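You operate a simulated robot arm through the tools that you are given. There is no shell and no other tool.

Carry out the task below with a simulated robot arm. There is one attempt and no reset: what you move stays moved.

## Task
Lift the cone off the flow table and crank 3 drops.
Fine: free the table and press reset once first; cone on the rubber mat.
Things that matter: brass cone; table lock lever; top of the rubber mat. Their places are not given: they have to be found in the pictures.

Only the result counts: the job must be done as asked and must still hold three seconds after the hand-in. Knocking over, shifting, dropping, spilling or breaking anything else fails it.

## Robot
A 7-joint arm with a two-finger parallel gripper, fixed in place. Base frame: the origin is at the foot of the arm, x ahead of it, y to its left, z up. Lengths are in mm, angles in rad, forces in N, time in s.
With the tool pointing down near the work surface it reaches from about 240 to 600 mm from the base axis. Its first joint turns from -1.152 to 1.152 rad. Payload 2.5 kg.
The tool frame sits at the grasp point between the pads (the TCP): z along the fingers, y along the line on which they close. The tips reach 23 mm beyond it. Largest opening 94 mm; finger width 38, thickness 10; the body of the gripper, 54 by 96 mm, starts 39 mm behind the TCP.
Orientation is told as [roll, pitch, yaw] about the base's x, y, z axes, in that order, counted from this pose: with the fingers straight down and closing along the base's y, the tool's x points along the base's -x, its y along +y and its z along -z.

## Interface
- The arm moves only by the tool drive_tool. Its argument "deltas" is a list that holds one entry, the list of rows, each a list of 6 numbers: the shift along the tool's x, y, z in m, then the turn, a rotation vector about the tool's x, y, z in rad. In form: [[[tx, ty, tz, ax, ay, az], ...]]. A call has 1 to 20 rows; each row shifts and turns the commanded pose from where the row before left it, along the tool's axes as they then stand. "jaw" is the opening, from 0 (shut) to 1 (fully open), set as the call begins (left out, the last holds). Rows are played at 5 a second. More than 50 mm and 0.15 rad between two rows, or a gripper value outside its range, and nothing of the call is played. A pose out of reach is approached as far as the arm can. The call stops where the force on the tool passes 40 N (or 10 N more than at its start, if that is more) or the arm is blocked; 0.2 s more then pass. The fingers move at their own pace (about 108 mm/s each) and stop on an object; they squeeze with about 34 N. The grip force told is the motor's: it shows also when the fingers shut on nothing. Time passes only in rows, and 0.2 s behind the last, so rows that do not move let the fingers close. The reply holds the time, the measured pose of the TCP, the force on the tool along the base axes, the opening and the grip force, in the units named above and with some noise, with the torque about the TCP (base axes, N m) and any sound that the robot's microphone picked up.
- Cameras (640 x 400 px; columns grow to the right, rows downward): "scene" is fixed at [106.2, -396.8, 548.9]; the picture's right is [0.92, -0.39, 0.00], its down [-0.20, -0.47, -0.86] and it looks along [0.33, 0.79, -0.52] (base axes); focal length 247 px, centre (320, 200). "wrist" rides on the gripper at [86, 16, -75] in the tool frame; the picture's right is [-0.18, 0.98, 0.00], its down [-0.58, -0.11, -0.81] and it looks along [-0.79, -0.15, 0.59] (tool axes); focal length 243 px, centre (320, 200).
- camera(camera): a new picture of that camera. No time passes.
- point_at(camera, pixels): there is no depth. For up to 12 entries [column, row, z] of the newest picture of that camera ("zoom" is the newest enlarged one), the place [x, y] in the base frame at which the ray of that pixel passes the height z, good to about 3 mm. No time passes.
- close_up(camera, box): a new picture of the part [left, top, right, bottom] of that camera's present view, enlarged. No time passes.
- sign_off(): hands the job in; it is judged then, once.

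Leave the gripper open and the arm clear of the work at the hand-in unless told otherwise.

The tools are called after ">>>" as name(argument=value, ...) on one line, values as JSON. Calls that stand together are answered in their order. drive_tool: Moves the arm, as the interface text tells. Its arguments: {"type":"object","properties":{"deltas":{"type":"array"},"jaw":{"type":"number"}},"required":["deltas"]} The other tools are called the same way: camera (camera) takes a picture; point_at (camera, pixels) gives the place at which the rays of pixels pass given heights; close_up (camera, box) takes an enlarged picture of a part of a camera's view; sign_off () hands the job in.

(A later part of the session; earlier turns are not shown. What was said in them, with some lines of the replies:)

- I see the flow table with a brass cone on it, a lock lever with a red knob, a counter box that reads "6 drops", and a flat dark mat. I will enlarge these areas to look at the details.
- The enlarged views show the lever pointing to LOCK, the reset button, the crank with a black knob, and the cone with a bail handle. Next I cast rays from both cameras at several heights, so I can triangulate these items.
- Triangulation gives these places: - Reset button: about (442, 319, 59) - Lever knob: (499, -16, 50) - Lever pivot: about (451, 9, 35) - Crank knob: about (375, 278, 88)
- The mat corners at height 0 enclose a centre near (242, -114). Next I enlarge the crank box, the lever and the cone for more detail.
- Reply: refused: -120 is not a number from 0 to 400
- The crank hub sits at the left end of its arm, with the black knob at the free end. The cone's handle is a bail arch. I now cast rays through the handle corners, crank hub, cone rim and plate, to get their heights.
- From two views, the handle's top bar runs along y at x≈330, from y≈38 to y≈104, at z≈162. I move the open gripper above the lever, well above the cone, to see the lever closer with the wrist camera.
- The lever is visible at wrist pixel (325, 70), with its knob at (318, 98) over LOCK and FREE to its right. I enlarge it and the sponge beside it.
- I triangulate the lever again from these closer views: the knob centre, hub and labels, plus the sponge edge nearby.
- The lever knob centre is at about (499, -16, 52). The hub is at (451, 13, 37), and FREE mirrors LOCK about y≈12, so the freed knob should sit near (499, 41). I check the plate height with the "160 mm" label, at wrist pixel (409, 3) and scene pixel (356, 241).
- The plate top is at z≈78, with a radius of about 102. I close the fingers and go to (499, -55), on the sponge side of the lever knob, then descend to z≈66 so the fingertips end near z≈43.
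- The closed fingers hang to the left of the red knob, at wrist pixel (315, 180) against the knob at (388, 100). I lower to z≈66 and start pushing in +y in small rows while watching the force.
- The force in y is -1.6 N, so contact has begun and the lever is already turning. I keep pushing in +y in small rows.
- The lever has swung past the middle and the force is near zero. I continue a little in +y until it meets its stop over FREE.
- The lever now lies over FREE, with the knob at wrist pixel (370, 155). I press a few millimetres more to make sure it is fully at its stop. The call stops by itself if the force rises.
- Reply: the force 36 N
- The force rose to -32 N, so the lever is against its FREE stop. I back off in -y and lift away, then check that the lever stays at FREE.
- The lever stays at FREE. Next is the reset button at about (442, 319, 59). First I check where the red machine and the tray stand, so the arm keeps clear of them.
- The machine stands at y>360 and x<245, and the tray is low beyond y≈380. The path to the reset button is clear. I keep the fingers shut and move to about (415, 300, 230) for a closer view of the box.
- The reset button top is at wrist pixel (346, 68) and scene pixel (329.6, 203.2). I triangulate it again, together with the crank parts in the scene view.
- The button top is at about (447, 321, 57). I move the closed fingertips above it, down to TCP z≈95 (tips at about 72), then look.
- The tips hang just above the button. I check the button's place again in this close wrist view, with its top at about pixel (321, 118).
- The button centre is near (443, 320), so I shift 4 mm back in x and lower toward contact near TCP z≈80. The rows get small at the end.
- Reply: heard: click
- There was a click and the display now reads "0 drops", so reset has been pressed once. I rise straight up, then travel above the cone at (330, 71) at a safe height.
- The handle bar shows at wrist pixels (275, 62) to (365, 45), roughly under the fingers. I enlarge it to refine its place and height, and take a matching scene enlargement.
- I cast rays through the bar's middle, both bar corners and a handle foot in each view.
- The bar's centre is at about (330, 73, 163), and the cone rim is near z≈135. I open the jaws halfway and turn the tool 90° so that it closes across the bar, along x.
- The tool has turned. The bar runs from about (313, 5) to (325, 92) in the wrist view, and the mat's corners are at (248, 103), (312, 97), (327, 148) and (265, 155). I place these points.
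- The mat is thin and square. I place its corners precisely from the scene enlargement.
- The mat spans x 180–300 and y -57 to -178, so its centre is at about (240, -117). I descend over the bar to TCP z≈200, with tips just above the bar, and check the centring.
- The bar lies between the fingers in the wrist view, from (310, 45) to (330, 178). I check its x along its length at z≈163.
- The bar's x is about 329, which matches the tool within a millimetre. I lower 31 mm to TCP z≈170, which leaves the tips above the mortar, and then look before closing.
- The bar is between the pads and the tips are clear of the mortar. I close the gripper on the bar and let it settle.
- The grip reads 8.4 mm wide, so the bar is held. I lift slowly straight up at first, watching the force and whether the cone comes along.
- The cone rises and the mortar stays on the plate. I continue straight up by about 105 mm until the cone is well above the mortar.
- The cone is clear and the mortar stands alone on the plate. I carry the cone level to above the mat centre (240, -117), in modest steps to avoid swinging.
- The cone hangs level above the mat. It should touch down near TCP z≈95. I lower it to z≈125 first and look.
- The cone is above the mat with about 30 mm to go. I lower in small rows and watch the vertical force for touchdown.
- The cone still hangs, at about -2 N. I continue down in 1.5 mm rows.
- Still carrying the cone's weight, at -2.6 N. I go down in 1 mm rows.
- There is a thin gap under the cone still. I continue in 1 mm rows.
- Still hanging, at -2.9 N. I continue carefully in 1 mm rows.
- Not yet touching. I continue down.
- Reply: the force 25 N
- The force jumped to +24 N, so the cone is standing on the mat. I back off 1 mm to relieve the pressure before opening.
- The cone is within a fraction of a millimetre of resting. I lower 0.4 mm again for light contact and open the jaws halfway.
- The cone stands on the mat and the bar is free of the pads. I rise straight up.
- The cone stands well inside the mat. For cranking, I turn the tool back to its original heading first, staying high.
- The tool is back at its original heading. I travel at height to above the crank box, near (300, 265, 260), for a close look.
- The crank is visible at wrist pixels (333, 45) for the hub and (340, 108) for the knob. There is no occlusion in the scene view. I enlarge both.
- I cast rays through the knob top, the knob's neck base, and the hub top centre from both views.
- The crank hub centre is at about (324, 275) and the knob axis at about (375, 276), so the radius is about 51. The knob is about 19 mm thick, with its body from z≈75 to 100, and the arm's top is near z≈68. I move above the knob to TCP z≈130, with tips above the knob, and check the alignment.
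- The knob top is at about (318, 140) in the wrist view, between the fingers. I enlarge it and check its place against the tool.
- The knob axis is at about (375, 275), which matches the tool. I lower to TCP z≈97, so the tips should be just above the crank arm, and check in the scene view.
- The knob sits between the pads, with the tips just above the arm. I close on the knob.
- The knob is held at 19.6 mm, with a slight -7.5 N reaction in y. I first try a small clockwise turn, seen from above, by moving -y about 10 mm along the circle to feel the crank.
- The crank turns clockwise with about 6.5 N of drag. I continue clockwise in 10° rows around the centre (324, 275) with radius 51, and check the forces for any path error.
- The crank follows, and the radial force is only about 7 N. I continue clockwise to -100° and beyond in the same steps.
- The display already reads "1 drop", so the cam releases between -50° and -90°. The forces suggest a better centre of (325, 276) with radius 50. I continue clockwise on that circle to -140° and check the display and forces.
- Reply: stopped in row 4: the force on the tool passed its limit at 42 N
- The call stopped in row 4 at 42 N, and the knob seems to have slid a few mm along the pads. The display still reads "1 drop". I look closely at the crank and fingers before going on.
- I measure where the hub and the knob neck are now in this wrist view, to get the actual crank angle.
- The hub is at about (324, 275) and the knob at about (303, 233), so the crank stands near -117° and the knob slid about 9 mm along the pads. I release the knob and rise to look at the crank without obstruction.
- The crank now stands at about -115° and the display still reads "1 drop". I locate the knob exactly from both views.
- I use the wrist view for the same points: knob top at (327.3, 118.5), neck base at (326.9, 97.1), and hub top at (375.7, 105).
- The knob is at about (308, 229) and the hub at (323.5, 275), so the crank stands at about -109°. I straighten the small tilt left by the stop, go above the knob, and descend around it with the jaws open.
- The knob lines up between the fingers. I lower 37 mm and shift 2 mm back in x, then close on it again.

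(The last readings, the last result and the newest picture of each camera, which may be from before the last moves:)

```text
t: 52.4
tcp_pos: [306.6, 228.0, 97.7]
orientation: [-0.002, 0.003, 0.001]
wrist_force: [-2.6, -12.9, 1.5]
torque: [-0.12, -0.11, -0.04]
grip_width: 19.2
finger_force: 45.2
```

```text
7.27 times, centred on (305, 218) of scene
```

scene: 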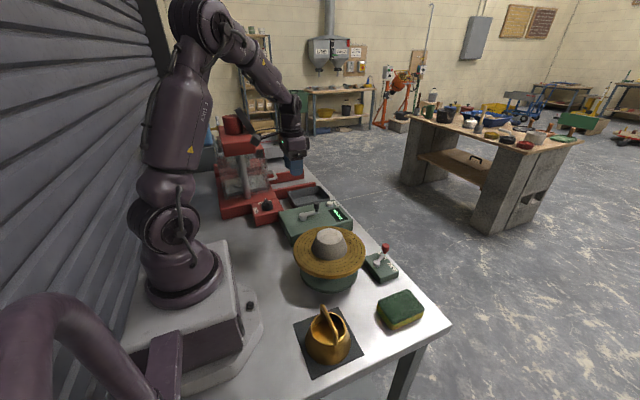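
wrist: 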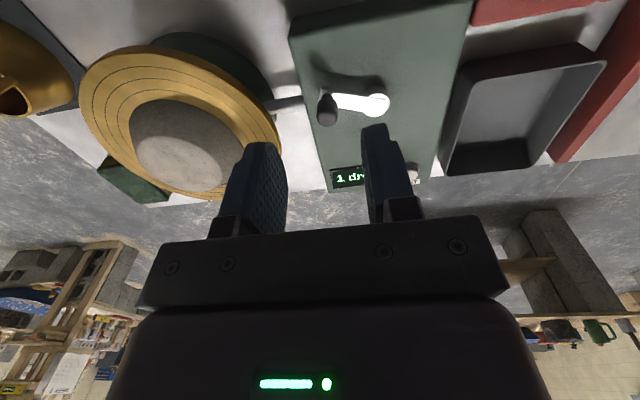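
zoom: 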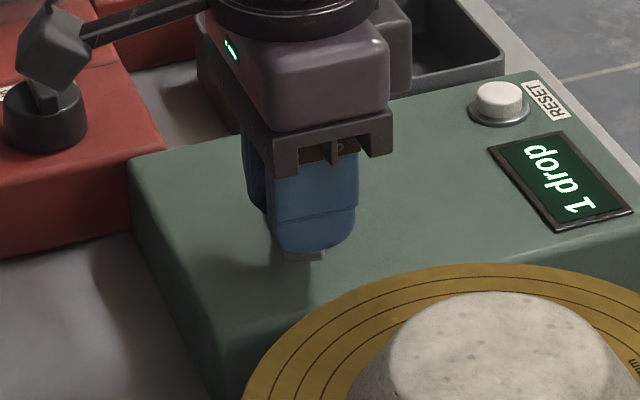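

The knob is held again, with a -12.9 N radial bias in y. I ease that by 1.5 mm and try another 3 mm clockwise to feel whether the crank is truly blocked here.

>>> drive_tool(deltas=[[[0, -0.002, 0, 0, 0, 0], [0, 0, 0, 0, 0, 0]]])

>>> drive_tool(deltas=[[[0.0028, 0.001, 0, 0, 0, 0]]])

>>> drive_tool(deltas=[[[0.0028, 0.001, 0, 0, 0, 0]]])

>>> close_up(camera="wrist", box=[220, 40, 420, 220])

```text
t: 53.0
tcp_pos: [307.0, 227.7, 98.0]
orientation: [0.001, 0.003, 0.004]
wrist_force: [0.0, -3.9, -6.8]
torque: [-0.02, 0.94, -0.07]
grip_width: 19.3
finger_force: 45.0
```

```text
t: 53.4
tcp_pos: [304.2, 228.9, 98.8]
orientation: [0.0, -0.001, 0.0]
wrist_force: [5.8, -2.9, -17.2]
torque: [0.07, -0.32, -0.15]
grip_width: 19.2
finger_force: 44.6
```

```text
t: 53.8
tcp_pos: [301.6, 230.7, 99.0]
orientation: [-0.001, 0.0, 0.0]
wrist_force: [6.2, -2.9, -15.1]
torque: [0.05, -0.15, -0.2]
grip_width: 19.4
finger_force: 44.8
```

```text
2.22 times, centred on (320, 130) of wrist
```

zoom: 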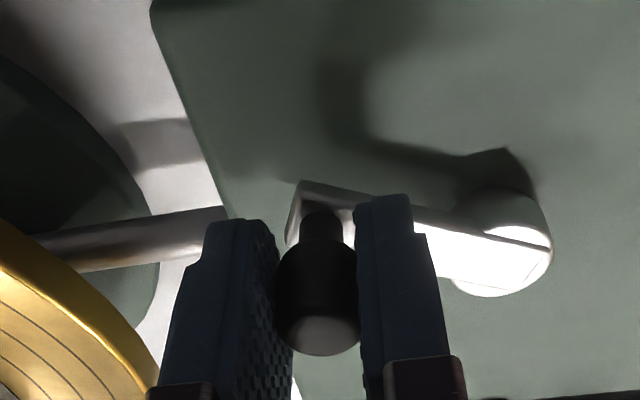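

The crank is not blocked: it turns with about 6 N in the plane. There is a -15 N vertical pull, so I lower the tool by 1 mm while continuing clockwise in smaller 5° rows.

>>> drive_tool(deltas=[[[0.00215, 0.00137, 0.0005, 0, 0, 0], [0.00372, 0.00236, 0.0005, 0, 0, 0], [0.00349, 0.00268, 0, 0, 0, 0]]])

>>> close_up(camera="wrist", box=[220, 40, 420, 220])

>>> close_up(camera="scene", box=[265, 190, 345, 245])

```text
t: 54.6
tcp_pos: [291.5, 235.5, 97.2]
orientation: [-0.004, 0.008, 0.003]
wrist_force: [-9.6, -20.2, 25.0]
torque: [-0.17, -0.1, -0.19]
grip_width: 19.3
finger_force: 45.3
```

```text
2.22 times, centred on (320, 130) of wrist
```

zoom: 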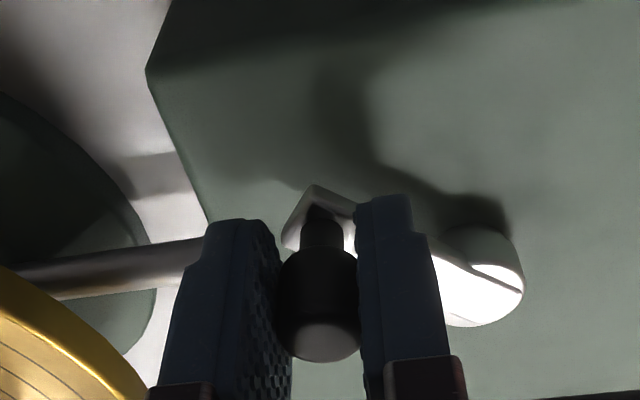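

```text
7.27 times, centred on (305, 218) of scene
```

zoom: 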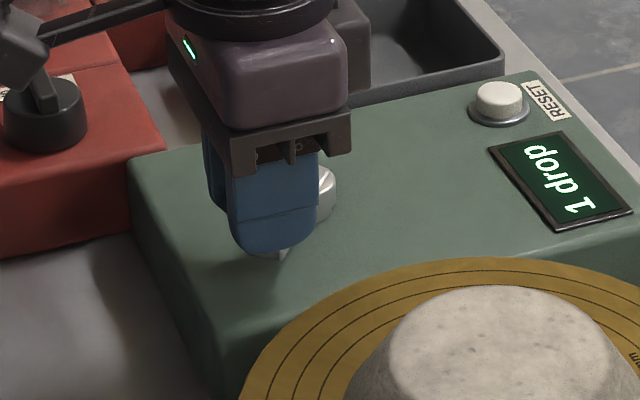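

The vertical force swings from -15 to +25 N with a 1 mm change, so the squeeze over-constrains the motion and the crank itself is free. I try a lighter hold by commanding the opening just at the knob's width (jaw 0.2), and read the forces.

>>> drive_tool(deltas=[[[0, 0, -0.0005, 0, 0, 0], [0, 0, 0, 0, 0, 0]]], jaw=0.2)

```text
t: 55.2
tcp_pos: [291.8, 237.9, 97.7]
orientation: [0.002, 0.002, 0.003]
wrist_force: [-1.7, -5.6, -0.6]
torque: [-0.06, 0.06, 0.0]
grip_width: 21.0
finger_force: 2.6
```

The forces fell to near zero. I wait a moment and read the grip again.

>>> drive_tool(deltas=[[[0, 0, 0, 0, 0, 0], [0, 0, 0, 0, 0, 0]]])

>>> close_up(camera="wrist", box=[220, 40, 420, 220])

```text
t: 55.8
tcp_pos: [292.4, 237.2, 98.6]
orientation: [-0.001, 0.003, 0.001]
wrist_force: [-0.6, -5.1, -1.7]
torque: [-0.07, 0.02, -0.01]
grip_width: 21.2
finger_force: 3.0
```

```text
2.22 times, centred on (320, 130) of wrist
```

zoom: 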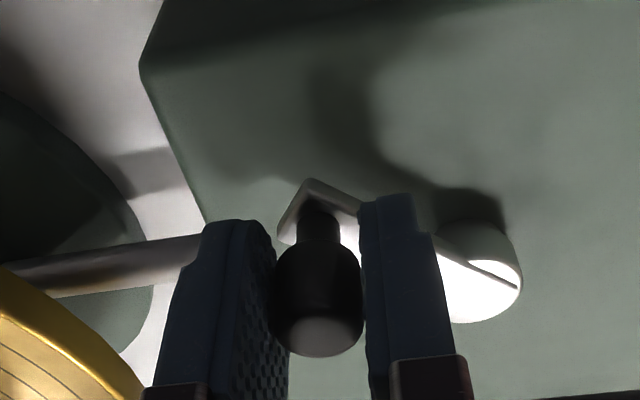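

At jaw 0.2 the hold is light, with a 3 N squeeze at 21 mm. A medium squeeze should carry the crank without locking the height. I set jaw 0.1 and read the forces while still.

>>> drive_tool(deltas=[[[0, 0, 0, 0, 0, 0], [0, 0, 0, 0, 0, 0]]], jaw=0.1)

```text
t: 56.4
tcp_pos: [291.9, 236.1, 98.8]
orientation: [-0.002, 0.001, 0.0]
wrist_force: [-3.3, -8.4, 1.7]
torque: [-0.1, 0.11, -0.03]
grip_width: 19.1
finger_force: 44.9
```

Jaw 0.1 already squeezes fully, at 45 N. I try jaw 0.17 for something in between.

>>> drive_tool(deltas=[[[0, 0, 0, 0, 0, 0], [0, 0, 0, 0, 0, 0]]], jaw=0.17)

```text
t: 57.0
tcp_pos: [292.6, 237.1, 97.5]
orientation: [-0.002, 0.0, 0.002]
wrist_force: [-4.2, -9.0, 5.3]
torque: [-0.09, 0.0, -0.01]
grip_width: 19.1
finger_force: 45.2
```

Still full squeeze. I try jaw 0.19.

>>> drive_tool(deltas=[[[0, 0, 0, 0, 0, 0], [0, 0, 0, 0, 0, 0]]], jaw=0.19)

```text
t: 57.6
tcp_pos: [291.1, 237.0, 98.0]
orientation: [-0.001, 0.003, 0.003]
wrist_force: [-4.4, -11.2, 6.8]
torque: [-0.12, -0.02, 0.0]
grip_width: 19.1
finger_force: 44.9
```

The squeeze is either full or nearly none. So I will use the loose hold (jaw 0.2) where the crank moves mainly along y, because the pads push directly there, and the firm grip only where it moves mainly along x. From -130° I continue loosely to -230°.

>>> drive_tool(deltas=[[[0, 0, 0, 0, 0, 0], [0.0062, 0.0062, 0, 0, 0, 0], [0.00503, 0.00718, 0, 0, 0, 0], [0.00371, 0.00795, 0, 0, 0, 0], [0.00227, 0.00847, 0, 0, 0, 0], [0.00076, 0.00874, 0, 0, 0, 0]]], jaw=0.2)

>>> camera(camera="wrist")

>>> close_up(camera="scene", box=[265, 190, 345, 245])

```text
t: 59.0
tcp_pos: [274.1, 275.8, 98.7]
orientation: [0.003, 0.001, 0.001]
wrist_force: [-0.6, 0.5, 1.5]
torque: [0.02, -0.02, 0.03]
grip_width: 19.9
finger_force: 1.3
```

```text
taken
```

wrist: 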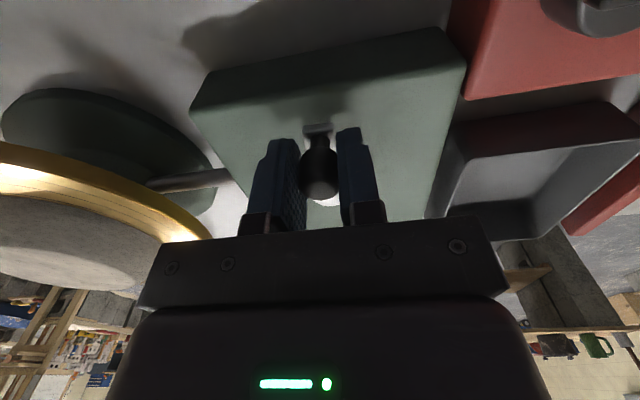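

```text
7.27 times, centred on (305, 218) of scene
```

zoom: 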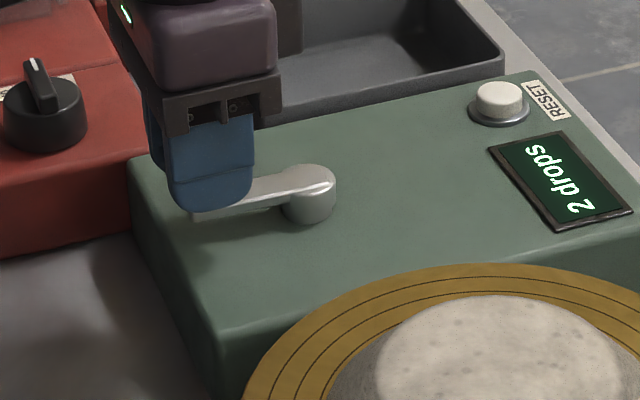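

The display already reads "2 drops" at about -180°, so there is more than one drop per turn, and only one more is needed. From here I go in small 5° rows and check the display often, so I can stop right at the third drop.

>>> drive_tool(deltas=[[[-0.00019, 0.00439, 0, 0, 0, 0], [-0.00057, 0.00435, 0, 0, 0, 0], [-0.00095, 0.00429, 0, 0, 0, 0], [-0.00132, 0.00419, 0, 0, 0, 0]]])

>>> close_up(camera="scene", box=[265, 190, 345, 245])

```text
t: 60.0
tcp_pos: [276.0, 294.2, 98.0]
orientation: [-0.002, 0.001, 0.0]
wrist_force: [-0.4, -1.6, 0.1]
torque: [-0.06, -0.05, 0.0]
grip_width: 19.8
finger_force: 1.4
```

```text
7.27 times, centred on (305, 218) of scene
```

zoom: 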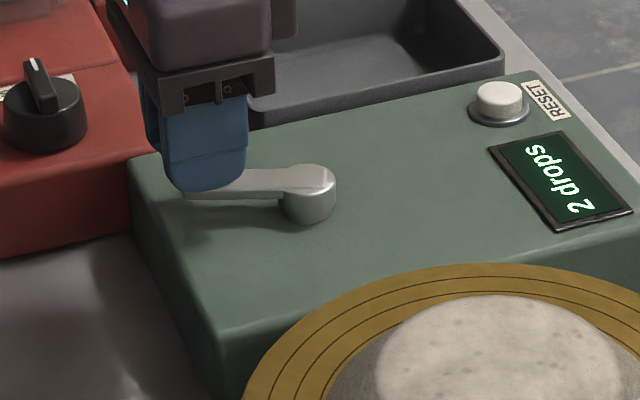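

Still "2 drops" and the forces are tiny. I continue 20° further in 5° rows.

>>> drive_tool(deltas=[[[-0.00168, 0.00406, 0, 0, 0, 0], [-0.00203, 0.00389, 0, 0, 0, 0], [-0.00236, 0.0037, 0, 0, 0, 0], [-0.00267, 0.00348, 0, 0, 0, 0]]])

>>> close_up(camera="scene", box=[265, 190, 345, 245])

>>> close_up(camera="wrist", box=[220, 40, 420, 220])

```text
t: 61.0
tcp_pos: [286.9, 306.5, 98.2]
orientation: [0.0, 0.001, 0.001]
wrist_force: [-0.9, -4.0, -0.8]
torque: [-0.03, 0.03, 0.0]
grip_width: 20.5
finger_force: 2.1
```

```text
7.27 times, centred on (305, 218) of scene
```

zoom: 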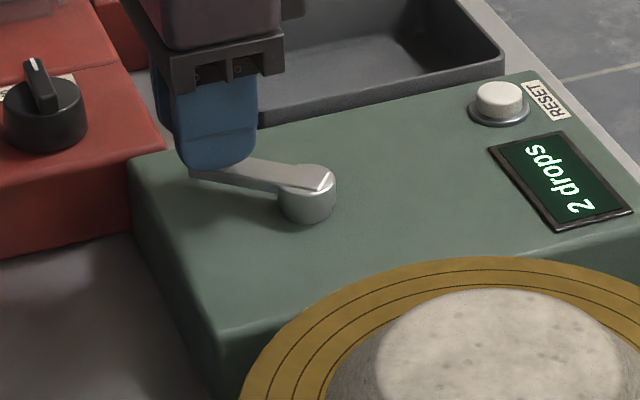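

```text
2.22 times, centred on (320, 130) of wrist
```

zoom: 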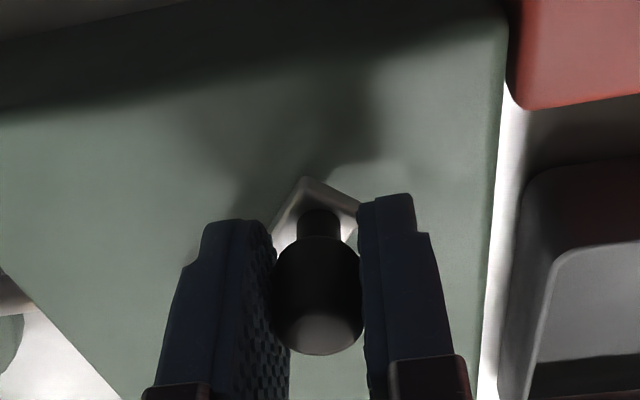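

The crank is at about -218° and the display still reads "2 drops". I continue 15° more loosely, then check.

>>> drive_tool(deltas=[[[-0.00297, 0.00324, 0, 0, 0, 0], [-0.00324, 0.00297, 0, 0, 0, 0], [-0.00348, 0.00267, 0, 0, 0, 0]]])

>>> close_up(camera="scene", box=[265, 190, 345, 245])

>>> close_up(camera="wrist", box=[220, 40, 420, 220])

```text
t: 61.8
tcp_pos: [297.0, 316.2, 97.3]
orientation: [-0.002, 0.001, 0.003]
wrist_force: [-1.4, -4.3, -0.8]
torque: [-0.04, 0.02, 0.0]
grip_width: 21.2
finger_force: 2.4
```

```text
7.27 times, centred on (305, 218) of scene
```

zoom: 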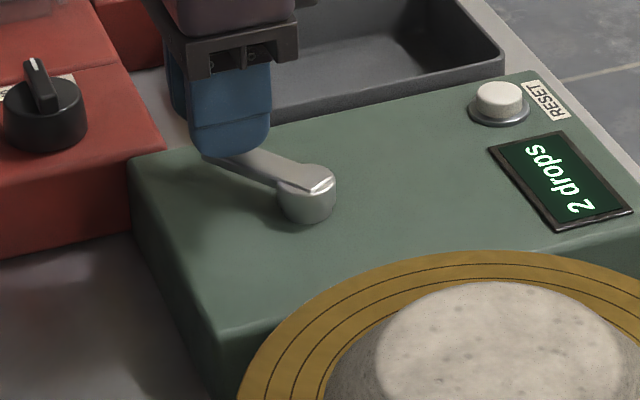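

```text
2.22 times, centred on (320, 130) of wrist
```

zoom: 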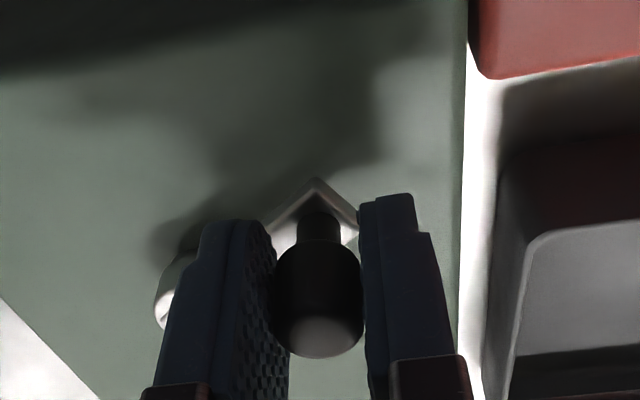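

The crank is at about -234° and the plate is visibly rising on its cam, so the third drop is coming. From here the motion is mainly along x, so I grip firmly and go on in 5° rows.

>>> drive_tool(deltas=[[[0, 0, 0, 0, 0, 0], [0, 0, 0, 0, 0, 0], [-0.0037, 0.00236, 0, 0, 0, 0], [-0.00389, 0.00203, 0, 0, 0, 0]]], jaw=0)

>>> close_up(camera="scene", box=[265, 190, 345, 245])

>>> close_up(camera="wrist", box=[220, 40, 420, 220])

```text
t: 62.8
tcp_pos: [304.0, 320.6, 97.9]
orientation: [-0.002, 0.003, 0.0]
wrist_force: [-3.9, -13.9, 9.5]
torque: [-0.21, 0.48, -0.34]
grip_width: 19.1
finger_force: 44.7
```

```text
7.27 times, centred on (305, 218) of scene
```

zoom: 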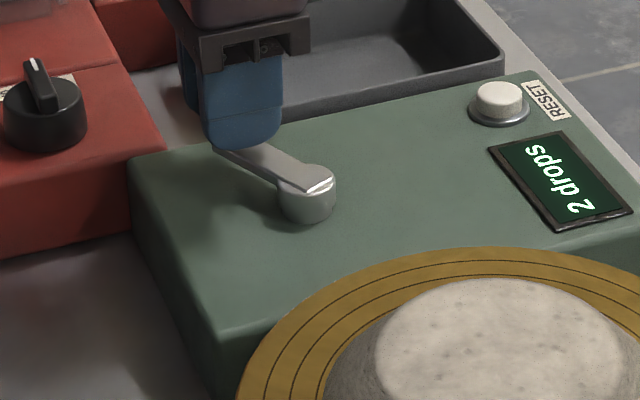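

```text
2.22 times, centred on (320, 130) of wrist
```

zoom: 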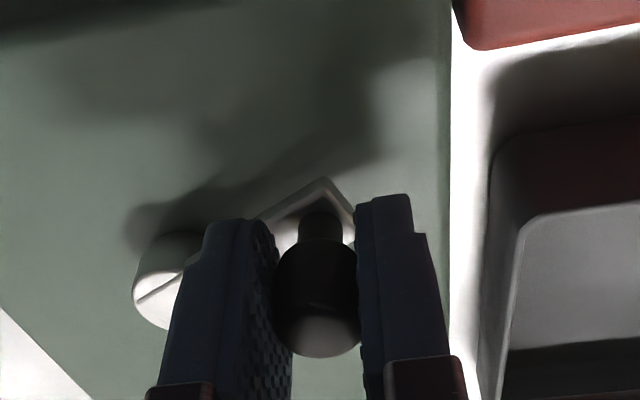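

The forces are moderate: -14 N in y, slightly outside the circle, and +9.5 N in z. I correct inward by 1.5 mm and up by 0.3 mm while continuing 10°.

>>> drive_tool(deltas=[[[-0.00406, 0.0007, -0.0002, 0, 0, 0], [-0.00419, 0.0008, -0.0001, 0, 0, 0]]])

>>> close_up(camera="scene", box=[265, 190, 345, 245])

>>> close_up(camera="wrist", box=[220, 40, 420, 220])

```text
t: 63.4
tcp_pos: [311.0, 323.3, 98.6]
orientation: [-0.003, 0.003, 0.003]
wrist_force: [-5.7, -9.8, -3.6]
torque: [-0.08, 0.02, -0.27]
grip_width: 19.2
finger_force: 45.1
```

```text
7.27 times, centred on (305, 218) of scene
```

zoom: 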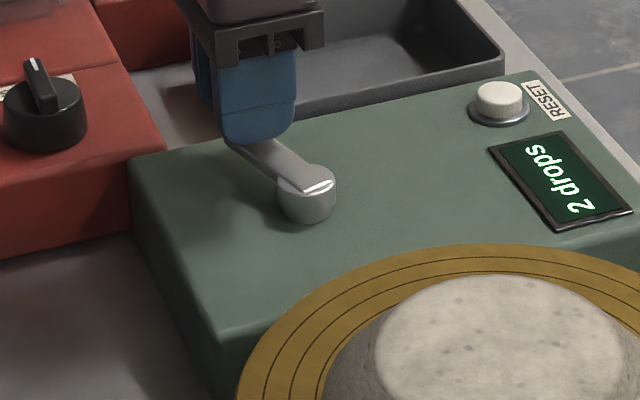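

```text
2.22 times, centred on (320, 130) of wrist
```

zoom: 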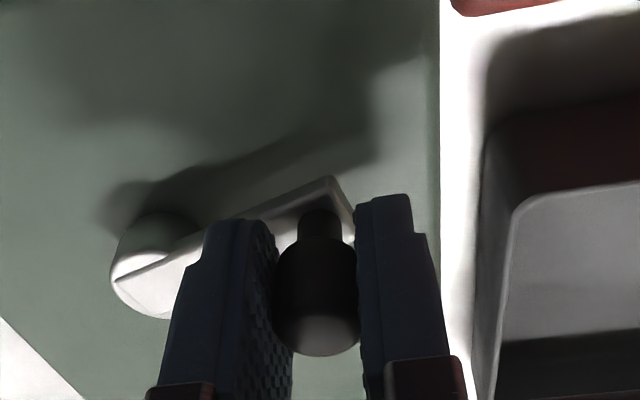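

The plate keeps rising, the display reads "2 drops", and the crank is at about -254°. I continue 10° with a small inward correction.

>>> drive_tool(deltas=[[[-0.00429, 0.0002, 0.0001, 0, 0, 0], [-0.00435, 0.0002, 0, 0, 0, 0]]])

>>> close_up(camera="scene", box=[265, 190, 345, 245])

```text
t: 64.0
tcp_pos: [319.6, 324.7, 98.0]
orientation: [0.002, 0.003, 0.001]
wrist_force: [-8.7, 0.0, -8.2]
torque: [-0.1, -0.09, -0.25]
grip_width: 19.1
finger_force: 44.7
```

```text
7.27 times, centred on (305, 218) of scene
```

zoom: 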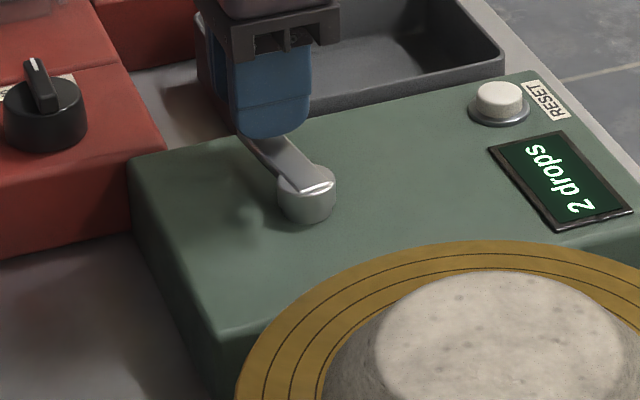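

The crank is at about -264°, with 8.7 N of drag and no radial force. The display still reads "2 drops". I continue 10°.

>>> drive_tool(deltas=[[[-0.00439, 0.0002, 0.0002, 0, 0, 0], [-0.00439, -0.0002, 0, 0, 0, 0]]])

>>> close_up(camera="scene", box=[265, 190, 345, 245])

>>> close_up(camera="wrist", box=[220, 40, 420, 220])

```text
t: 64.6
tcp_pos: [328.5, 325.1, 96.9]
orientation: [0.002, 0.004, 0.005]
wrist_force: [-4.2, 13.2, -17.0]
torque: [-0.03, 0.14, -0.25]
grip_width: 19.2
finger_force: 45.7
```

```text
7.27 times, centred on (305, 218) of scene
```

zoom: 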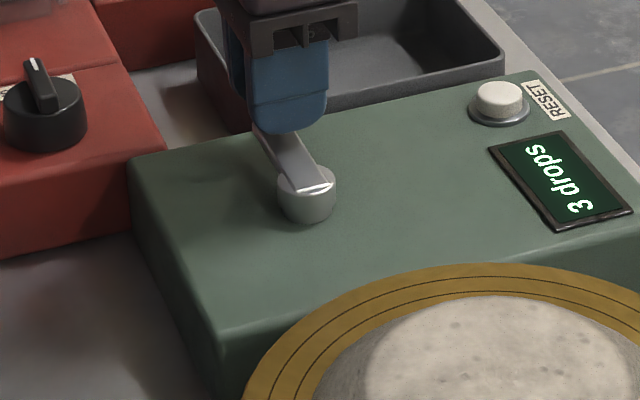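

```text
2.22 times, centred on (320, 130) of wrist
```

zoom: 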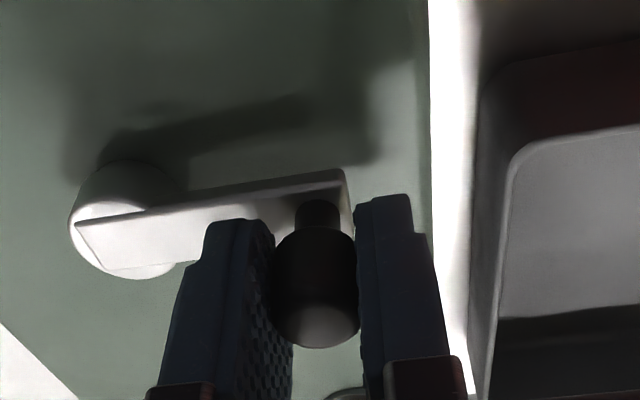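

The display reads "3 drops" and the plate has fallen. I stop cranking here, open the jaws to release the knob, and rise straight up.

>>> drive_tool(deltas=[[[0, 0, 0, 0, 0, 0], [0, 0, 0, 0, 0, 0]]], jaw=0.45)

>>> drive_tool(deltas=[[[0, 0, -0.01, 0, 0, 0], [0, 0, -0.02, 0, 0, 0], [0, 0, -0.03, 0, 0, 0], [0, 0, -0.04, 0, 0, 0], [0, 0, -0.045, 0, 0, 0], [0, 0, -0.045, 0, 0, 0]]])

>>> camera(camera="scene")

>>> close_up(camera="scene", box=[260, 180, 400, 300])

```text
t: 65.2
tcp_pos: [329.5, 322.8, 97.9]
orientation: [0.0, 0.0, 0.0]
wrist_force: [0.1, -0.1, -0.3]
torque: [0.0, -0.01, 0.02]
grip_width: 42.4
finger_force: 0.0
```

```text
t: 66.6
tcp_pos: [328.7, 322.6, 289.2]
orientation: [-0.001, 0.001, 0.003]
wrist_force: [-0.5, 0.9, 0.4]
torque: [-0.02, -0.01, 0.0]
grip_width: 42.4
finger_force: 0.1
```

```text
taken
```

scene: 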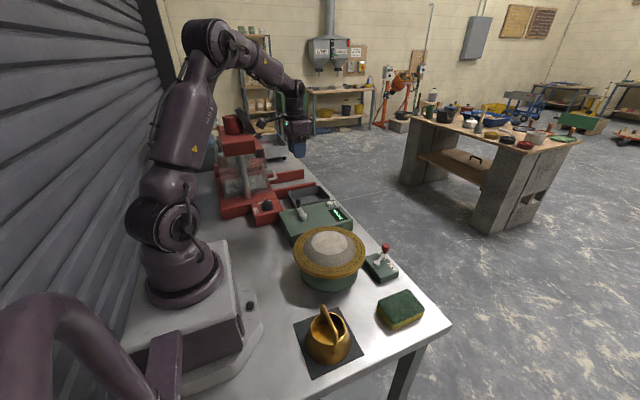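

```text
3.33 times, centred on (330, 240) of scene
```

zoom: 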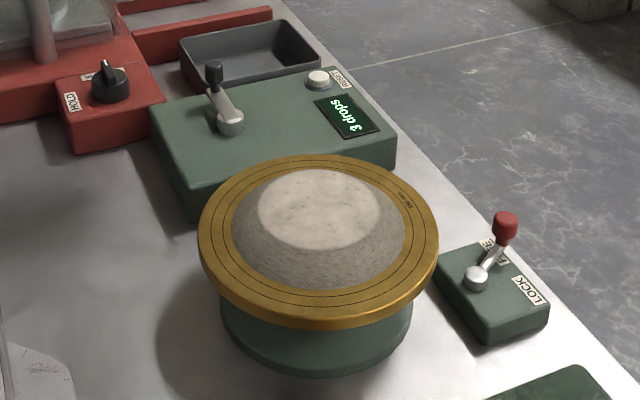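

Everything reads as wanted: 3 drops, the lever at FREE, the cone on the mat, and the mortar standing on the plate. I open the gripper fully and raise the arm clear, then take a last look.

>>> drive_tool(deltas=[[[0, 0, -0.04, 0, 0, 0], [0, 0, -0.04, 0, 0, 0], [0, -0.03, -0.03, 0, 0, 0], [0, -0.04, 0, 0, 0, 0], [0, 0, 0, 0, 0, 0], [0, 0, 0, 0, 0, 0], [0, 0, 0, 0, 0, 0], [0, 0, 0, 0, 0, 0]]], jaw=1)

>>> camera(camera="scene")

>>> close_up(camera="scene", box=[260, 180, 440, 390])

>>> close_up(camera="scene", box=[290, 185, 370, 235])

```text
t: 68.4
tcp_pos: [328.7, 254.5, 397.2]
orientation: [-0.001, 0.004, 0.003]
wrist_force: [-1.3, 0.1, -0.2]
torque: [0.01, -0.02, -0.01]
grip_width: 94.0
finger_force: 0.1
```

```text
taken
```

scene: 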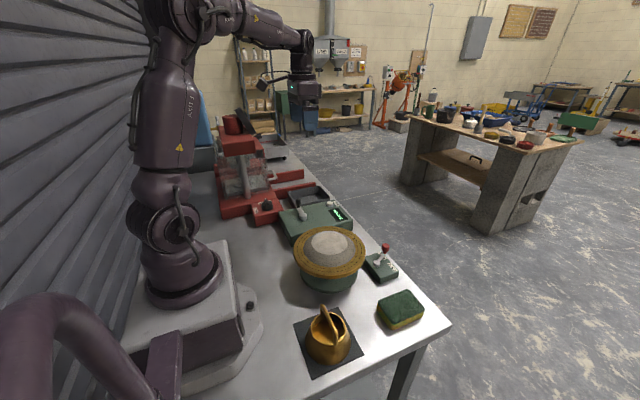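

```text
1.90 times, centred on (350, 285) of scene
```

zoom: 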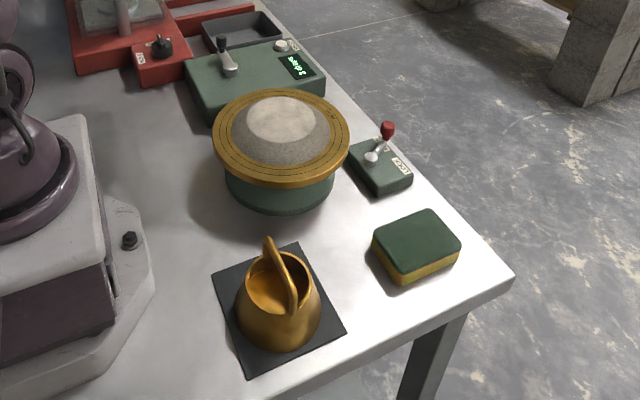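

```text
8.00 times, centred on (330, 210) of scene
```

zoom: 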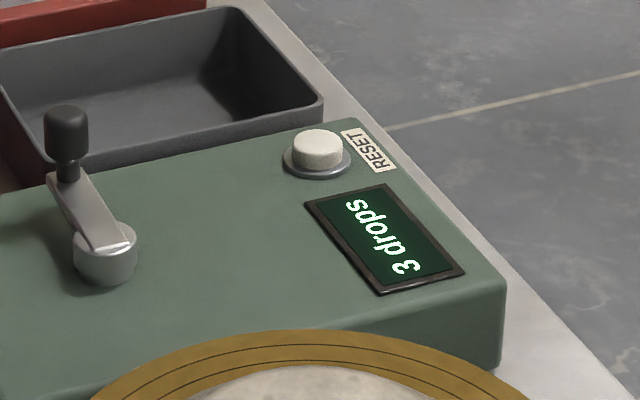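

The display steadily reads "3 drops", the cone stands on the mat, and the lever is at FREE. Nothing else has shifted, and the gripper is open with the arm clear. I hand the job in.

>>> sign_off()

```text
The job is handed in.
```

The job is done and handed in; I haven't seen how it was judged. Here is how everything stood in the last pictures:

- **Table lock:** the lever is at FREE. I pushed it to its stop and it stayed there.
- **Reset:** pressed once, with a click, and the display went from 6 to 0 drops.
- **Cone:** lifted straight off the flow table, with the mortar left on the plate. It now stands inside the edges of the rubber mat.
- **Drops:** the display reads "3 drops". The table drops about once every quarter turn, so I stopped cranking as soon as the third one registered.

During cranking, one move stopped itself at 42 N because the knob slid in the grip. I re-gripped and carried on; the count was not affected.

Nothing else looks moved or knocked over. The gripper is open and the arm is raised clear.
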